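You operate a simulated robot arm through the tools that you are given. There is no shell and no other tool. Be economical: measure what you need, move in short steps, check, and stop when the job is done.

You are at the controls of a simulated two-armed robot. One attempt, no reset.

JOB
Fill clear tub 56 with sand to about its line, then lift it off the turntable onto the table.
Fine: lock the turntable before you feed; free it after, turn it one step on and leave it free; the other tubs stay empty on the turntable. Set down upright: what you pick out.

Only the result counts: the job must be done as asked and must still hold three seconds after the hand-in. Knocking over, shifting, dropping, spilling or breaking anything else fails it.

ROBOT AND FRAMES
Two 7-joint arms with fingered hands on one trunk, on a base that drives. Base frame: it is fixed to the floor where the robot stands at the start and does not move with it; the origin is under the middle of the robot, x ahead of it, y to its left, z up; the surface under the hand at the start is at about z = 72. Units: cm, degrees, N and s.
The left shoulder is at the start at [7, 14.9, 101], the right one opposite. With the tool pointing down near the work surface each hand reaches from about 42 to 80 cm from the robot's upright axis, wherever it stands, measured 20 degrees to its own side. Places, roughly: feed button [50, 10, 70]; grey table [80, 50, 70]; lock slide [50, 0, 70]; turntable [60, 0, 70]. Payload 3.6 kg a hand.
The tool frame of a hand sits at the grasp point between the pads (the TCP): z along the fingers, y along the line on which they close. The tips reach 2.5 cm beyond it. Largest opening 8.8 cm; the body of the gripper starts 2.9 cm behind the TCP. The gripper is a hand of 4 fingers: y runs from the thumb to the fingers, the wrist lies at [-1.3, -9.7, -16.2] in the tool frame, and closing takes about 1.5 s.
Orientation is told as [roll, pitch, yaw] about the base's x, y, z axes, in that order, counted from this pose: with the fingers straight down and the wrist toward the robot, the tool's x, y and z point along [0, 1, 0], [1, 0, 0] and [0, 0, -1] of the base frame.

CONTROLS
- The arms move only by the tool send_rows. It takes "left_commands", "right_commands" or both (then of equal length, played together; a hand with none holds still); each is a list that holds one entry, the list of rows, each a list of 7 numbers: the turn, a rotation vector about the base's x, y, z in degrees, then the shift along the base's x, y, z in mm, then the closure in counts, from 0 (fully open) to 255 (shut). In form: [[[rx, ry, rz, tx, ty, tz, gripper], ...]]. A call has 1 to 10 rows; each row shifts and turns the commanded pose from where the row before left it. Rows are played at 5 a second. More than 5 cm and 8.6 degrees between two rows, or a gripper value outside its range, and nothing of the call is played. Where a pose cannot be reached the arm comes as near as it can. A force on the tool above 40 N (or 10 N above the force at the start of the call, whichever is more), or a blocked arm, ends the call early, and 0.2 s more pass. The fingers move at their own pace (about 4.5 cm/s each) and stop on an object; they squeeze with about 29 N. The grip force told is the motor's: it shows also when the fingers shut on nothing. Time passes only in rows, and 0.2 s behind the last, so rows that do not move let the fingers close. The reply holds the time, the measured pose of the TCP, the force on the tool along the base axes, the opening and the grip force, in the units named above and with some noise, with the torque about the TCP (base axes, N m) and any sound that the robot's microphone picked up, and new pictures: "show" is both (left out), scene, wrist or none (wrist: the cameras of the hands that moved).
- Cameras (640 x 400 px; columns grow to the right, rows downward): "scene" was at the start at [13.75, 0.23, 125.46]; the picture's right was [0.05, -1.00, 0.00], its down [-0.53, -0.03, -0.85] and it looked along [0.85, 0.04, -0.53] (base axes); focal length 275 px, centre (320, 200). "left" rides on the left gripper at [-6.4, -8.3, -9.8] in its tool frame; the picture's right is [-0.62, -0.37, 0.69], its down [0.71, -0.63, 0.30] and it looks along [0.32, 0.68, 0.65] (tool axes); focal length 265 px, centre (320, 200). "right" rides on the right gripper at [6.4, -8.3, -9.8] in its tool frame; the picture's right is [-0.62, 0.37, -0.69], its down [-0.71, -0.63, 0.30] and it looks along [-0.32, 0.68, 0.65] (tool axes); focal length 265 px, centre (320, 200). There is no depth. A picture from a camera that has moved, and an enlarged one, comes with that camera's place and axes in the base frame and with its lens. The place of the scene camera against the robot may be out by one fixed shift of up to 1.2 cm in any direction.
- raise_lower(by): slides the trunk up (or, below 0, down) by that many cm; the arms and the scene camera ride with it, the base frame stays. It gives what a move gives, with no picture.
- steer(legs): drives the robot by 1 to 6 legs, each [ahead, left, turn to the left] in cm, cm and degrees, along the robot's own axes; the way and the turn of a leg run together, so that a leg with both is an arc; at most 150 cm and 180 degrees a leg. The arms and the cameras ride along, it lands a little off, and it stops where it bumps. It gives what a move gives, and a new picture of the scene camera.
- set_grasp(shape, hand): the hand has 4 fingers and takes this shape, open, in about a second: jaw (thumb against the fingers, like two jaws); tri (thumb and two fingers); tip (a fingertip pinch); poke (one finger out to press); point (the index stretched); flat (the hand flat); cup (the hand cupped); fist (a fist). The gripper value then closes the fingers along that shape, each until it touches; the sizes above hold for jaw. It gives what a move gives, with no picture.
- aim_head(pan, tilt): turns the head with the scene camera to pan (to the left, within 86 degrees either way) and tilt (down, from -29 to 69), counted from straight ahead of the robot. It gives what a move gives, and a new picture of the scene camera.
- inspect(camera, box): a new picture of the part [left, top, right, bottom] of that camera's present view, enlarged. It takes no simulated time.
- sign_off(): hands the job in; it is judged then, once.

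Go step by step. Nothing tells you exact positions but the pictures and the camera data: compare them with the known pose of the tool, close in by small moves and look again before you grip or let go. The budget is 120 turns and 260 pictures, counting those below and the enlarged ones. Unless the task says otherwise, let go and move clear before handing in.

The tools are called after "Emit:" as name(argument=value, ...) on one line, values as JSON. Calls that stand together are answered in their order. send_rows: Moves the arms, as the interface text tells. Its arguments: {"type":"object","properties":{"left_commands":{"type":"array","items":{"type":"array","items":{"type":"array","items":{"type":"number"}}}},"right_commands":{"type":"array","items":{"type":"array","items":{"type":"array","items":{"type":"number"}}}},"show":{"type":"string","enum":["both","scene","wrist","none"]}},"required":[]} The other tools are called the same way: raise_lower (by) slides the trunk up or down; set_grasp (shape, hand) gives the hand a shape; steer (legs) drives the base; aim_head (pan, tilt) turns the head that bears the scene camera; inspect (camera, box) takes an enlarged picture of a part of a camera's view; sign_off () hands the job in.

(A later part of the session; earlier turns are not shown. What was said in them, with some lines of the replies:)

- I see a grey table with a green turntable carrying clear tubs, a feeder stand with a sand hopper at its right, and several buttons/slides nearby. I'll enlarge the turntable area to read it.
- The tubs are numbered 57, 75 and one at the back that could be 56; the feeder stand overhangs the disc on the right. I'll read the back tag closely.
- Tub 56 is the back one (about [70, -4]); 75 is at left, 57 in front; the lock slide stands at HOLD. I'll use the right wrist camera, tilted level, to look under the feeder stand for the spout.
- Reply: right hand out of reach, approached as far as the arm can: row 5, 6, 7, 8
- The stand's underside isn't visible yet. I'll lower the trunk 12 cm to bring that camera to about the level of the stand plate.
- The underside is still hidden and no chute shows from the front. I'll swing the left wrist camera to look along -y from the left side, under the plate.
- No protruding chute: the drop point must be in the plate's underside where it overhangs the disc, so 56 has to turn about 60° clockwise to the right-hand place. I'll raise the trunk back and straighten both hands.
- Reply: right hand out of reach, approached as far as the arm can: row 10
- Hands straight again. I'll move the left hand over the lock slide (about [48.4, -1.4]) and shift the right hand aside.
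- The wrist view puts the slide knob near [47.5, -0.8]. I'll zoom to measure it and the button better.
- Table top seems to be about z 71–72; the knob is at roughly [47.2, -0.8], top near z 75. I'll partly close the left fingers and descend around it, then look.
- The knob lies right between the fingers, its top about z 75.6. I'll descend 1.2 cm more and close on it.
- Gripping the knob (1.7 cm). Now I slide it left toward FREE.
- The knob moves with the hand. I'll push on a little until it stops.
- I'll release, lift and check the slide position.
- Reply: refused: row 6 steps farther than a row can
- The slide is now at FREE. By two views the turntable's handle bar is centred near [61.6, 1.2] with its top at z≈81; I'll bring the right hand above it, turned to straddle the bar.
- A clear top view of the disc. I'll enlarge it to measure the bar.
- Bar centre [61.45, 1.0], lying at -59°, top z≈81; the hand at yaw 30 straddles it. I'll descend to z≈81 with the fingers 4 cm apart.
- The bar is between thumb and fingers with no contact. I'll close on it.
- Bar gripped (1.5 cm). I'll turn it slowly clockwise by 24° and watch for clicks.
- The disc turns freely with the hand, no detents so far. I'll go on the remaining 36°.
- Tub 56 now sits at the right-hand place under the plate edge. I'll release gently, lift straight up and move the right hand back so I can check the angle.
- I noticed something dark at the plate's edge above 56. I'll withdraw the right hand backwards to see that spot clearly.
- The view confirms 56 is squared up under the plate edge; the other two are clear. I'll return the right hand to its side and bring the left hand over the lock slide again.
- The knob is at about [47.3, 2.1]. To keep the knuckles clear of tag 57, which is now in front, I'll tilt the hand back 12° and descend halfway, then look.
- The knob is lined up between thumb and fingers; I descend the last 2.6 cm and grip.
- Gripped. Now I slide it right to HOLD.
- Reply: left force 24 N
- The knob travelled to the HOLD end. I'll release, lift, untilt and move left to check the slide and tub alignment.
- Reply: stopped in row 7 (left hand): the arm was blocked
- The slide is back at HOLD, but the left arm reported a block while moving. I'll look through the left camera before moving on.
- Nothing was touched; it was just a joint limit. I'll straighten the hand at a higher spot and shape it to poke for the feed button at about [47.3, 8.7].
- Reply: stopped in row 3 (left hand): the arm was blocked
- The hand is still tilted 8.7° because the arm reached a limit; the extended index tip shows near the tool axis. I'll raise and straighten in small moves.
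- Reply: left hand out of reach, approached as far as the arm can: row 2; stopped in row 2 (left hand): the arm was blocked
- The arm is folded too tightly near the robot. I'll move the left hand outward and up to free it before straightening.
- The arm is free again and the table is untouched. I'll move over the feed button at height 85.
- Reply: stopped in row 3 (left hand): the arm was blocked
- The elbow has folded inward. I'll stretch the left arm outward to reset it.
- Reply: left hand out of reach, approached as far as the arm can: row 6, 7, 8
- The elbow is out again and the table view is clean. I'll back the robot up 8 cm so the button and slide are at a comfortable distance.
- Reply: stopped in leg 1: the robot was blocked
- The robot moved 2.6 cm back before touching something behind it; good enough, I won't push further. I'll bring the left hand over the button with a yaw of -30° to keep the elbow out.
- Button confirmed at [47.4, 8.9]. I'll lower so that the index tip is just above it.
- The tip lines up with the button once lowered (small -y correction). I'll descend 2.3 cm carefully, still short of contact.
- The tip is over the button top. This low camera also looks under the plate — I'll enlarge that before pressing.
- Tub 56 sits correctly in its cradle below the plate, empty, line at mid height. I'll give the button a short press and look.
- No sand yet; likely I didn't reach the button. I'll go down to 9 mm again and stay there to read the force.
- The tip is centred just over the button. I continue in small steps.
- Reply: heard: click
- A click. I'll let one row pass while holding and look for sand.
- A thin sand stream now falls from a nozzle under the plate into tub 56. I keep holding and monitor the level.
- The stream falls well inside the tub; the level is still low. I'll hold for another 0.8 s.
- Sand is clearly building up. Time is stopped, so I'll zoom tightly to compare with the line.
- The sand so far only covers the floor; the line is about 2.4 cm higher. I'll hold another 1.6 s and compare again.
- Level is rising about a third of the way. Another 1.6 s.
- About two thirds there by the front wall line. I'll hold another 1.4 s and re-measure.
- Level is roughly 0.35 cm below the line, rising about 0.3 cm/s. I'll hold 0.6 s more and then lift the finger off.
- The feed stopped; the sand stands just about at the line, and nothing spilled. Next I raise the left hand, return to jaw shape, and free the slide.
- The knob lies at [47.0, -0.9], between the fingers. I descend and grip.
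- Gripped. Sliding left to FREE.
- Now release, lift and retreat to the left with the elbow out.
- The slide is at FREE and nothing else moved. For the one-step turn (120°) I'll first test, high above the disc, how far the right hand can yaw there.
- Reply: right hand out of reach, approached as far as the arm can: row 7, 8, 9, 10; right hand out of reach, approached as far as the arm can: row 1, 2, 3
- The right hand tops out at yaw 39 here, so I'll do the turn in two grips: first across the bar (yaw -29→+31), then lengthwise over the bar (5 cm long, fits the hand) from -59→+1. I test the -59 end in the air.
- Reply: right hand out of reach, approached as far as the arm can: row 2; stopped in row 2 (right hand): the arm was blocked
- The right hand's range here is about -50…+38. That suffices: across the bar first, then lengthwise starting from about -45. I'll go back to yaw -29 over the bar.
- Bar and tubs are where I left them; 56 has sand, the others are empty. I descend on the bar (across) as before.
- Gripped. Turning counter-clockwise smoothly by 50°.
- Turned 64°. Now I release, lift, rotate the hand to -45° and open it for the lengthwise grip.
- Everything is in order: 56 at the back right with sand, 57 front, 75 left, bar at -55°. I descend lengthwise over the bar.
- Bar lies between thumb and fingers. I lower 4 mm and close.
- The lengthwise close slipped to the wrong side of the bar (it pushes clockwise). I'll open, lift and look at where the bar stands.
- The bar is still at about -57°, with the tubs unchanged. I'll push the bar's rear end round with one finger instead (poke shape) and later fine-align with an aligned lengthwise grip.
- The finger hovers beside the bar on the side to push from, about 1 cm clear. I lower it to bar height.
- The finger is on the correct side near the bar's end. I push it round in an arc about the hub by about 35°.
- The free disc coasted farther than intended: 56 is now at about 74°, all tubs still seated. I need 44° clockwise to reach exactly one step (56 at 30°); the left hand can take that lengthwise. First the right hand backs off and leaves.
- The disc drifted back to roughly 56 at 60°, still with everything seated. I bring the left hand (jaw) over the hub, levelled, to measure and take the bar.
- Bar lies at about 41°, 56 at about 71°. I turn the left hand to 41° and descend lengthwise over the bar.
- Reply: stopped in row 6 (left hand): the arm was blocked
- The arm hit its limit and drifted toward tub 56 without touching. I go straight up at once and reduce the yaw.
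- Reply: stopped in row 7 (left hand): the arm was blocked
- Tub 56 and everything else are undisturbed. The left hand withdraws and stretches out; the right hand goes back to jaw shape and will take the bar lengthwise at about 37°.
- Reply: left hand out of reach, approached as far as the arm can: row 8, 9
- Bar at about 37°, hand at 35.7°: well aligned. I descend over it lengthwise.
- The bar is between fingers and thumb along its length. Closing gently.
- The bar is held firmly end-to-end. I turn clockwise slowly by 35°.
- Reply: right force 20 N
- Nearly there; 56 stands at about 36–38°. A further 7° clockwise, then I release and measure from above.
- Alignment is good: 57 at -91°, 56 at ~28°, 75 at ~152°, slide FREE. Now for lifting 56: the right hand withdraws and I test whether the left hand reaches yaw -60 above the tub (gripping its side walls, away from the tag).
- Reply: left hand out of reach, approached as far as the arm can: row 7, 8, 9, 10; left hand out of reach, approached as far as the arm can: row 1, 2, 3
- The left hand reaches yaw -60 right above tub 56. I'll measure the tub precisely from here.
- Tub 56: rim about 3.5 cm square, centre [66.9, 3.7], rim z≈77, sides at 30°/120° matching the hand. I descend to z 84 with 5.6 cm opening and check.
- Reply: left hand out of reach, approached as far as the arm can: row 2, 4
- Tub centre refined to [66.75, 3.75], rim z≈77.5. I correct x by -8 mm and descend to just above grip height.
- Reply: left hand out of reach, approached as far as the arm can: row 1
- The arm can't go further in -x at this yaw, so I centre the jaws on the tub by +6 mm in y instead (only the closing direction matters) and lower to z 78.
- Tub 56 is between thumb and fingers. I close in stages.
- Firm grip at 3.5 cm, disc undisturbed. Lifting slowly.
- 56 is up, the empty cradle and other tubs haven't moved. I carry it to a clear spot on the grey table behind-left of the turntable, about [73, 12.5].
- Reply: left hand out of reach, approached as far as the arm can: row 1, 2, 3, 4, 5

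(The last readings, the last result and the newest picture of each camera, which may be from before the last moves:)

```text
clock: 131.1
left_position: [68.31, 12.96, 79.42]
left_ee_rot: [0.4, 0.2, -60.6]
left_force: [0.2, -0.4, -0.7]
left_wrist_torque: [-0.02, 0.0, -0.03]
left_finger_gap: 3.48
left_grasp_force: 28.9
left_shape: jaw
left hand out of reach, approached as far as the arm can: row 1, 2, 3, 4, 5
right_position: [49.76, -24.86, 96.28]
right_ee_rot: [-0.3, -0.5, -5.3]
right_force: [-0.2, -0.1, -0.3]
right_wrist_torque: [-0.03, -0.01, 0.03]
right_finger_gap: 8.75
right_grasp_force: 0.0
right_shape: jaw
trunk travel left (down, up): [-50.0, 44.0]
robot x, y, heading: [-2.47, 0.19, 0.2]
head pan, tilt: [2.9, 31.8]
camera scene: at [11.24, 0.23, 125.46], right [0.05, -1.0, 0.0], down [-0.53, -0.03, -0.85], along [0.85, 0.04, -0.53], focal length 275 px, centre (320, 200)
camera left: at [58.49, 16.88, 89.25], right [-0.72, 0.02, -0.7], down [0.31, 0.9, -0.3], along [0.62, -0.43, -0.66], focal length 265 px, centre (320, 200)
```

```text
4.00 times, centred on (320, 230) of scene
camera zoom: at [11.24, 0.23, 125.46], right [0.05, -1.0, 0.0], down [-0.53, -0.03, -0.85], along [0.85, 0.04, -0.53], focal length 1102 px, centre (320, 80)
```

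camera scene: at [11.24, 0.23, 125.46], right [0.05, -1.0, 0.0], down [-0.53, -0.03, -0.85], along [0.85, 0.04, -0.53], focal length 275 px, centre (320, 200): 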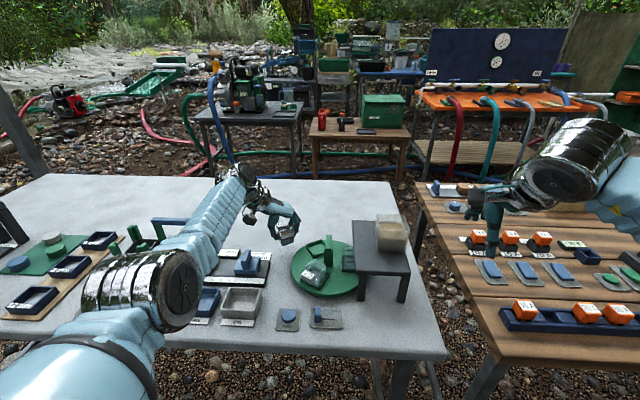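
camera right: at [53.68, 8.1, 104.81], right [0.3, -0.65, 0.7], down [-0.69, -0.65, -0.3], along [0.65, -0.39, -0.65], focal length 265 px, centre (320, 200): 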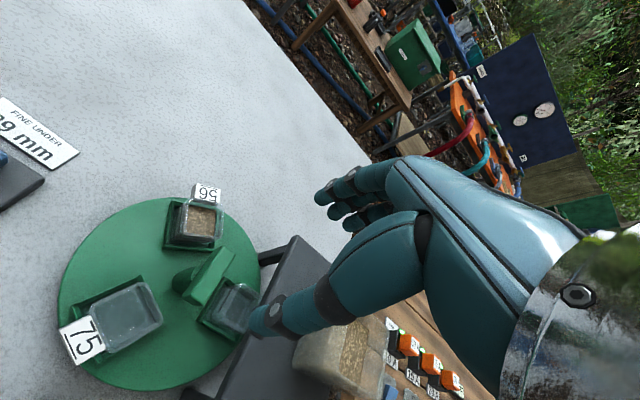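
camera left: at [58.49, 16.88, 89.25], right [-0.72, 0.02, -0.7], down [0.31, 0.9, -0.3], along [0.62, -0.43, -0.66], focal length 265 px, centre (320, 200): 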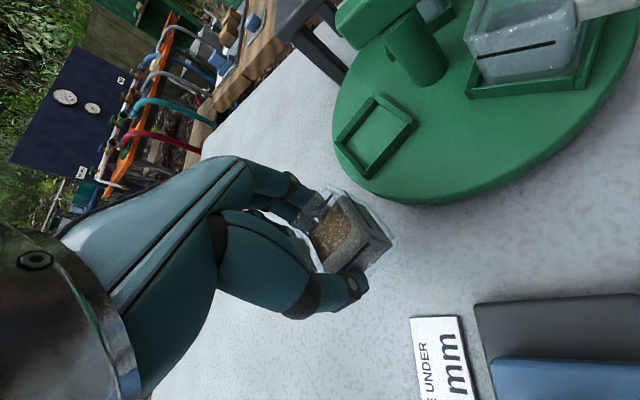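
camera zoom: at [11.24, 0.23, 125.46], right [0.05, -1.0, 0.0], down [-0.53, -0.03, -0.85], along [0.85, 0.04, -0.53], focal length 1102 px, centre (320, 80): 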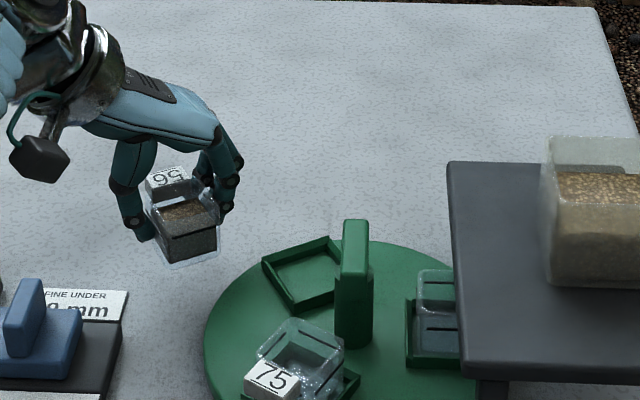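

The spot is a little close to the disc; turning the hand back 18° should let me reach further out. I move to about x 71.

Emit:
send_rows(left_commands=[[[0, 0, 5, 5, 0, 0, 220], [0, 0, 5, 8, 3, 0, 220], [0, 0, 4, 8, 3, 0, 220], [0, 0, 4, 8, 2, 0, 220], [0, 0, 0, 0, 0, -10, 220], [0, 0, 0, 0, 0, 0, 220]]], show="wrist")

Emit:
inspect(camera="scene", box=[260, 180, 380, 280])

```text
clock: 132.5
left_position: [70.77, 13.57, 78.55]
left_ee_rot: [0.4, 0.4, -42.5]
left_force: [-0.1, -0.2, 0.3]
left_wrist_torque: [-0.02, 0.02, -0.03]
left_finger_gap: 3.45
left_grasp_force: 29.2
left_shape: jaw
left hand out of reach, approached as far as the arm can: row 3
right_position: [49.91, -25.0, 96.3]
right_ee_rot: [-0.3, -0.5, -5.3]
right_force: [-0.3, -0.4, -0.3]
right_wrist_torque: [-0.01, 0.0, 0.0]
right_finger_gap: 8.73
right_grasp_force: 0.1
right_shape: jaw
trunk travel left (down, up): [-50.0, 44.0]
robot x, y, heading: [-2.49, 0.02, 0.1]
head pan, tilt: [2.9, 31.8]
camera left: at [60.21, 14.37, 88.34], right [-0.69, -0.2, -0.7], down [0.02, 0.95, -0.3], along [0.72, -0.22, -0.65], focal length 265 px, centre (320, 200)
```

left: 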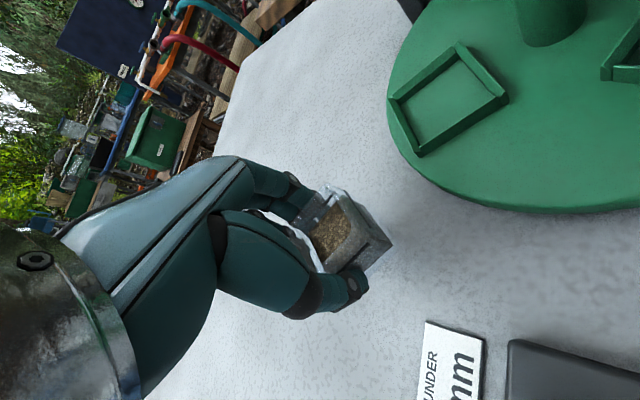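

```text
4.00 times, centred on (320, 230) of scene
camera zoom: at [11.26, 0.22, 125.46], right [0.05, -1.0, 0.0], down [-0.53, -0.03, -0.85], along [0.85, 0.04, -0.53], focal length 1102 px, centre (320, 80)
```

zoom: 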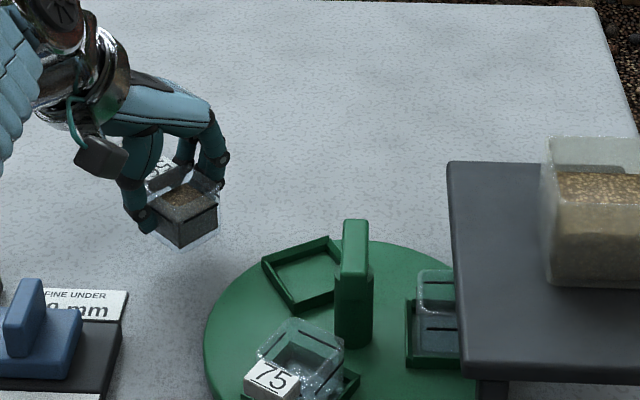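

Clear spot with good margins all round. Lowering: 8 mm, then small steps with force checks.

Emit:
send_rows(left_commands=[[[0, 0, 0, 0, 0, -8, 220], [0, 0, 0, 0, 0, -5, 220], [0, 0, 0, 0, 0, 0, 220]]], show="none")

Emit:
inspect(camera="scene", box=[265, 200, 335, 260])

```text
clock: 133.3
left_position: [70.46, 13.64, 77.17]
left_ee_rot: [0.4, 0.3, -42.6]
left_force: [0.3, 0.5, -0.5]
left_wrist_torque: [-0.03, -0.03, -0.03]
left_finger_gap: 3.43
left_grasp_force: 28.5
left_shape: jaw
left hand out of reach, approached as far as the arm can: row 1
right_position: [49.93, -24.92, 96.25]
right_ee_rot: [-0.4, -0.5, -5.3]
right_force: [0.2, -0.5, 0.0]
right_wrist_torque: [0.01, 0.01, 0.0]
right_finger_gap: 8.77
right_grasp_force: 0.1
right_shape: jaw
trunk travel left (down, up): [-50.0, 44.0]
robot x, y, heading: [-2.33, 0.22, 0.1]
head pan, tilt: [2.9, 31.8]
```

```text
6.67 times, centred on (300, 230) of scene
camera zoom: at [11.26, 0.25, 125.46], right [0.05, -1.0, 0.0], down [-0.53, -0.03, -0.85], along [0.85, 0.04, -0.53], focal length 1836 px, centre (453, 0)
```

zoom: 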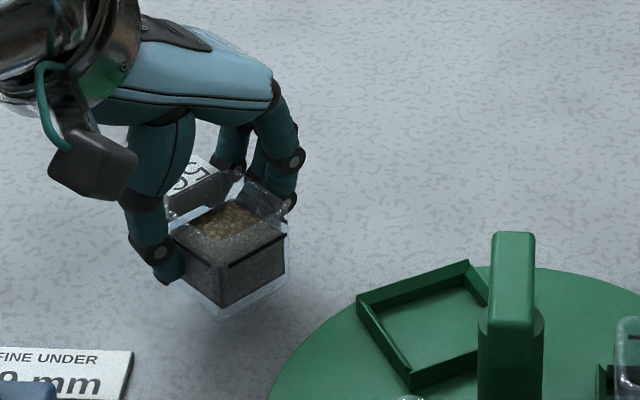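

The sand stands right at the line marks. Continuing down in small steps.

Emit:
send_rows(left_commands=[[[0, 0, 0, 0, 0, -3, 220], [0, 0, 0, 0, 0, -3, 220], [0, 0, 0, 0, 0, 0, 220]]], show="none")

```text
clock: 134.1
left_position: [70.36, 13.68, 76.65]
left_ee_rot: [0.4, 0.3, -42.6]
left_force: [-0.1, 0.3, -0.5]
left_wrist_torque: [0.0, -0.05, -0.03]
left_finger_gap: 3.44
left_grasp_force: 29.0
left_shape: jaw
right_position: [49.91, -24.91, 96.21]
right_ee_rot: [-0.4, -0.5, -5.5]
right_force: [0.6, -0.1, 0.2]
right_wrist_torque: [-0.01, 0.0, -0.01]
right_finger_gap: 8.74
right_grasp_force: 0.1
right_shape: jaw
trunk travel left (down, up): [-50.0, 44.0]
robot x, y, heading: [-2.61, -0.15, 0.1]
head pan, tilt: [2.9, 31.8]
```

Emit:
send_rows(left_commands=[[[0, 0, 0, 0, 0, -3, 220], [0, 0, 0, 0, 0, -3, 220], [0, 0, 0, 0, 0, 0, 220]]], show="none")

Emit:
inspect(camera="scene", box=[265, 200, 335, 260])

```text
clock: 134.9
left_position: [70.39, 13.7, 76.15]
left_ee_rot: [0.3, 0.3, -42.7]
left_force: [-0.2, -0.9, -0.3]
left_wrist_torque: [0.01, 0.01, 0.0]
left_finger_gap: 3.47
left_grasp_force: 28.8
left_shape: jaw
right_position: [49.84, -24.95, 96.24]
right_ee_rot: [-0.3, -0.5, -5.4]
right_force: [-0.7, 0.5, -0.3]
right_wrist_torque: [0.02, 0.02, 0.0]
right_finger_gap: 8.78
right_grasp_force: 0.0
right_shape: jaw
trunk travel left (down, up): [-50.0, 44.0]
robot x, y, heading: [-2.9, 0.1, -0.3]
head pan, tilt: [2.9, 31.8]
```

```text
6.67 times, centred on (300, 230) of scene
camera zoom: at [11.26, 0.24, 125.46], right [0.05, -1.0, 0.0], down [-0.53, -0.03, -0.85], along [0.85, 0.04, -0.53], focal length 1836 px, centre (453, 0)
```

zoom: 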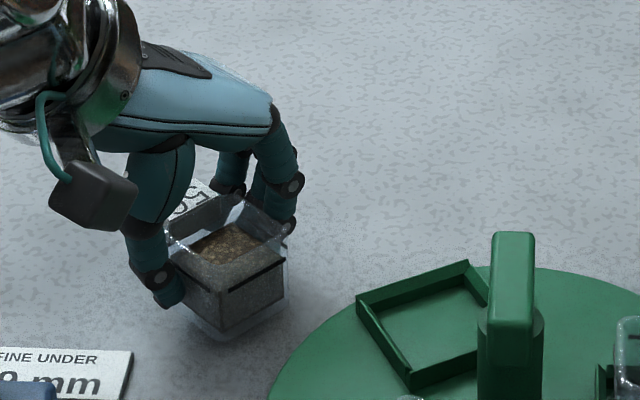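

Nearly on the table. Two more steps.

Emit:
send_rows(left_commands=[[[0, 0, 0, 0, 0, -3, 220], [0, 0, 0, 0, 0, -2, 220], [0, 0, 0, 0, 0, 0, 220]]], show="none")

```text
clock: 135.7
left_position: [70.31, 13.62, 75.59]
left_ee_rot: [0.4, 0.3, -42.6]
left_force: [-0.5, 0.2, -0.6]
left_wrist_torque: [-0.06, -0.02, -0.01]
left_finger_gap: 3.47
left_grasp_force: 29.1
left_shape: jaw
left hand out of reach, approached as far as the arm can: row 2
right_position: [49.82, -24.95, 96.25]
right_ee_rot: [-0.3, -0.5, -5.4]
right_force: [0.2, -0.8, -0.3]
right_wrist_torque: [-0.01, -0.01, -0.01]
right_finger_gap: 8.76
right_grasp_force: 0.1
right_shape: jaw
trunk travel left (down, up): [-50.0, 44.0]
robot x, y, heading: [-2.55, -0.42, 0.2]
head pan, tilt: [2.9, 31.8]
```

Emit:
send_rows(left_commands=[[[0, 0, 0, 0, 0, -2, 220], [0, 0, 0, 0, 0, -2, 220], [0, 0, 0, 0, 0, 0, 220]]], show="wrist")

Emit:
inspect(camera="scene", box=[265, 200, 335, 260])

```text
clock: 136.5
left_position: [70.17, 13.46, 75.47]
left_ee_rot: [0.6, 0.1, -42.5]
left_force: [1.0, 0.7, 7.6]
left_wrist_torque: [-0.05, -0.08, 0.02]
left_finger_gap: 3.48
left_grasp_force: 28.9
left_shape: jaw
right_position: [49.79, -24.85, 96.35]
right_ee_rot: [-0.3, -0.4, -5.4]
right_force: [0.2, 0.2, -0.3]
right_wrist_torque: [0.03, 0.01, 0.01]
right_finger_gap: 8.75
right_grasp_force: 0.0
right_shape: jaw
trunk travel left (down, up): [-50.0, 44.0]
robot x, y, heading: [-2.57, 0.13, -0.4]
head pan, tilt: [2.9, 31.8]
camera left: at [59.73, 14.37, 85.17], right [-0.69, -0.2, -0.7], down [0.02, 0.95, -0.3], along [0.73, -0.22, -0.65], focal length 265 px, centre (320, 200)
```

left: 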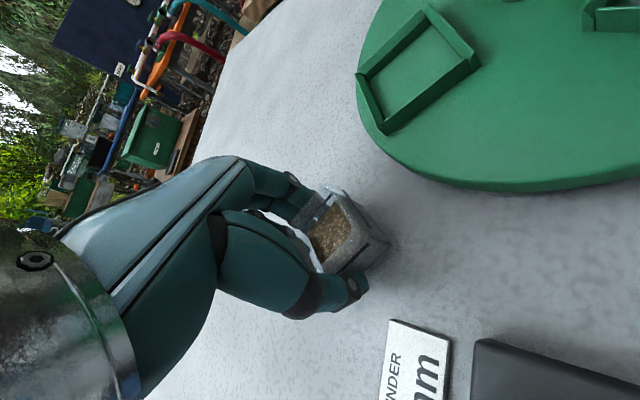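

```text
6.67 times, centred on (300, 230) of scene
camera zoom: at [11.13, 0.22, 125.48], right [0.05, -1.0, 0.0], down [-0.53, -0.03, -0.85], along [0.85, 0.04, -0.53], focal length 1836 px, centre (453, 0)
```

zoom: 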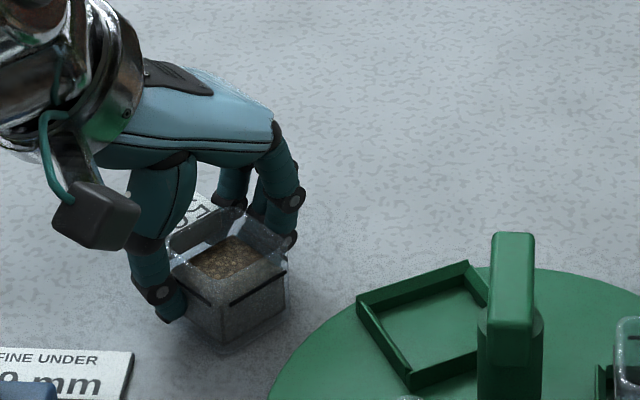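

Contact force shows it stands on the table. I open gently and lift straight up.

Emit:
send_rows(left_commands=[[[0, 0, 0, 0, 0, 0, 150], [0, 0, 0, 0, 0, 0, 130], [0, 0, 0, 0, 0, 0, 105], [0, 0, 0, 0, 0, 0, 90], [0, 0, 0, 0, 0, 0, 90], [0, 0, 0, 0, 0, 15, 90], [0, 0, 0, 0, 0, 30, 90], [0, 0, 0, 0, 0, 45, 90], [0, 0, 0, 0, 10, 45, 0], [0, 0, 0, 0, 0, 0, 0]]], show="wrist")

Emit:
inspect(camera="scene", box=[265, 200, 395, 300])

```text
clock: 138.7
left_position: [70.44, 14.55, 88.6]
left_ee_rot: [0.4, 0.3, -42.6]
left_force: [0.5, -0.2, 0.0]
left_wrist_torque: [-0.04, -0.01, 0.0]
left_finger_gap: 8.74
left_grasp_force: 0.0
left_shape: jaw
right_position: [49.95, -24.94, 96.17]
right_ee_rot: [-0.4, -0.4, -5.4]
right_force: [-0.2, -0.6, -1.1]
right_wrist_torque: [0.02, 0.01, 0.0]
right_finger_gap: 8.77
right_grasp_force: 0.0
right_shape: jaw
trunk travel left (down, up): [-50.0, 44.0]
robot x, y, heading: [-2.31, 0.05, 0.0]
head pan, tilt: [2.9, 31.8]
camera left: at [59.94, 15.36, 98.45], right [-0.69, -0.2, -0.69], down [0.02, 0.95, -0.3], along [0.72, -0.22, -0.66], focal length 265 px, centre (320, 200)
```

left: 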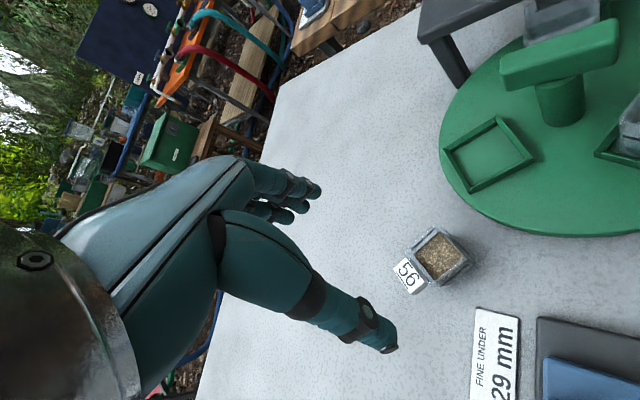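

```text
4.00 times, centred on (330, 250) of scene
camera zoom: at [11.32, 0.22, 125.45], right [0.05, -1.0, 0.0], down [-0.53, -0.03, -0.85], along [0.85, 0.04, -0.53], focal length 1102 px, centre (280, 0)
```

zoom: 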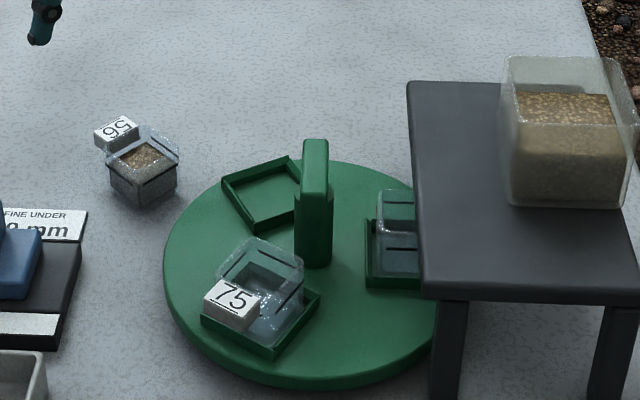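

Tub 56 stands upright with sand at the line; the disc kept its position. I move the left hand clear and check fill level and slide once more.

Emit:
send_rows(left_commands=[[[0, 0, 5, 0, 35, 25, 0], [0, 0, 5, 0, 40, 20, 0], [0, 0, 5, -5, 40, 0, 0], [0, 0, 5, -5, 40, 0, 0], [0, 0, 5, -5, 40, 0, 0], [0, 0, 0, 0, 0, 0, 0]]], show="scene")

Emit:
inspect(camera="scene", box=[280, 220, 330, 260])

Emit:
inspect(camera="scene", box=[265, 230, 375, 340])

```text
clock: 140.1
left_position: [68.88, 33.97, 93.19]
left_ee_rot: [0.5, 0.3, -17.5]
left_force: [-0.2, 0.3, 0.0]
left_wrist_torque: [0.03, -0.01, -0.02]
left_finger_gap: 8.76
left_grasp_force: 0.0
left_shape: jaw
right_position: [49.9, -24.99, 96.23]
right_ee_rot: [-0.2, -0.4, -5.5]
right_force: [-1.0, -0.1, 0.3]
right_wrist_torque: [0.0, 0.0, 0.02]
right_finger_gap: 8.77
right_grasp_force: 0.1
right_shape: jaw
trunk travel left (down, up): [-50.0, 44.0]
robot x, y, heading: [-2.36, 0.19, -0.1]
head pan, tilt: [2.9, 31.8]
camera scene: at [11.28, 0.16, 125.45], right [0.05, -1.0, 0.0], down [-0.53, -0.03, -0.85], along [0.85, 0.04, -0.53], focal length 275 px, centre (320, 200)
```

scene: 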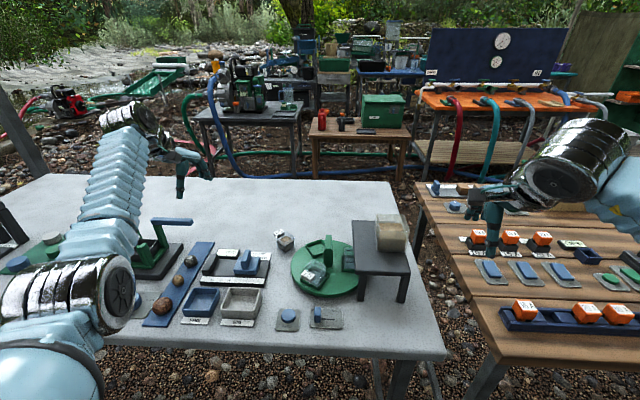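

```text
10.00 times, centred on (305, 240) of scene
camera zoom: at [11.28, 0.16, 125.45], right [0.05, -1.0, 0.0], down [-0.53, -0.03, -0.85], along [0.85, 0.04, -0.53], focal length 2754 px, centre (470, -200)
```

zoom: 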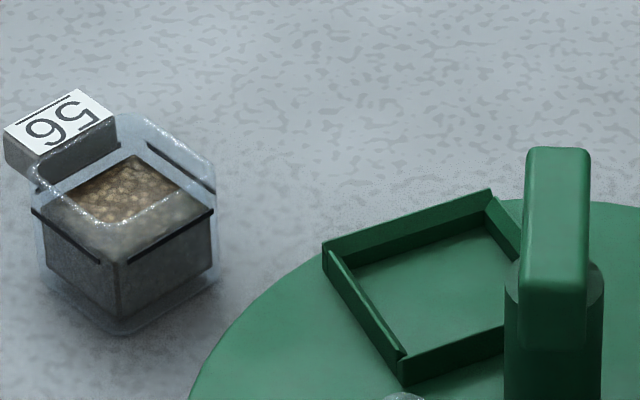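

```text
3.64 times, centred on (320, 285) of scene
camera zoom: at [11.28, 0.16, 125.45], right [0.05, -1.0, 0.0], down [-0.53, -0.03, -0.85], along [0.85, 0.04, -0.53], focal length 1001 px, centre (320, -109)
```

zoom: 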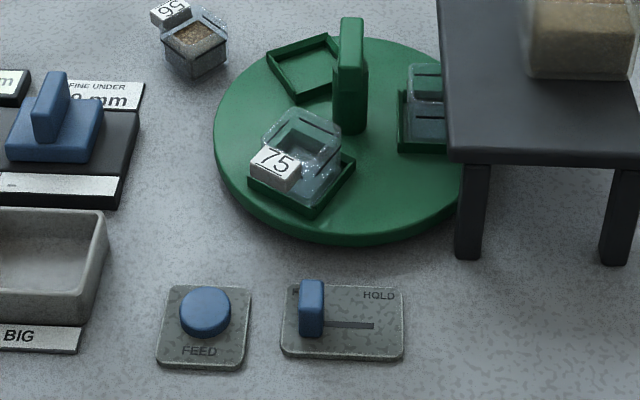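

The sand in tub 56 is level with its lines. The tub stands upright on the grey table, the slide is at FREE, the disc is one step on, and tubs 57 and 75 are empty in their places. Both hands are clear, so I'm handing in.

Emit:
sign_off()

```text
The job is handed in.
```

I filled tub 56 with sand to about its line with the turntable locked, and it now stands upright on the grey table. The turntable is free and one step on, with tubs 57 and 75 still empty in their places.

- **Turn:** I took one step as 120° (the next tub under the feeder). On the way the free disc coasted too far, and I turned it back to that position.
- **Robot base:** the robot backed up about 2.6 cm and stopped against something behind it. I didn't see what it was.
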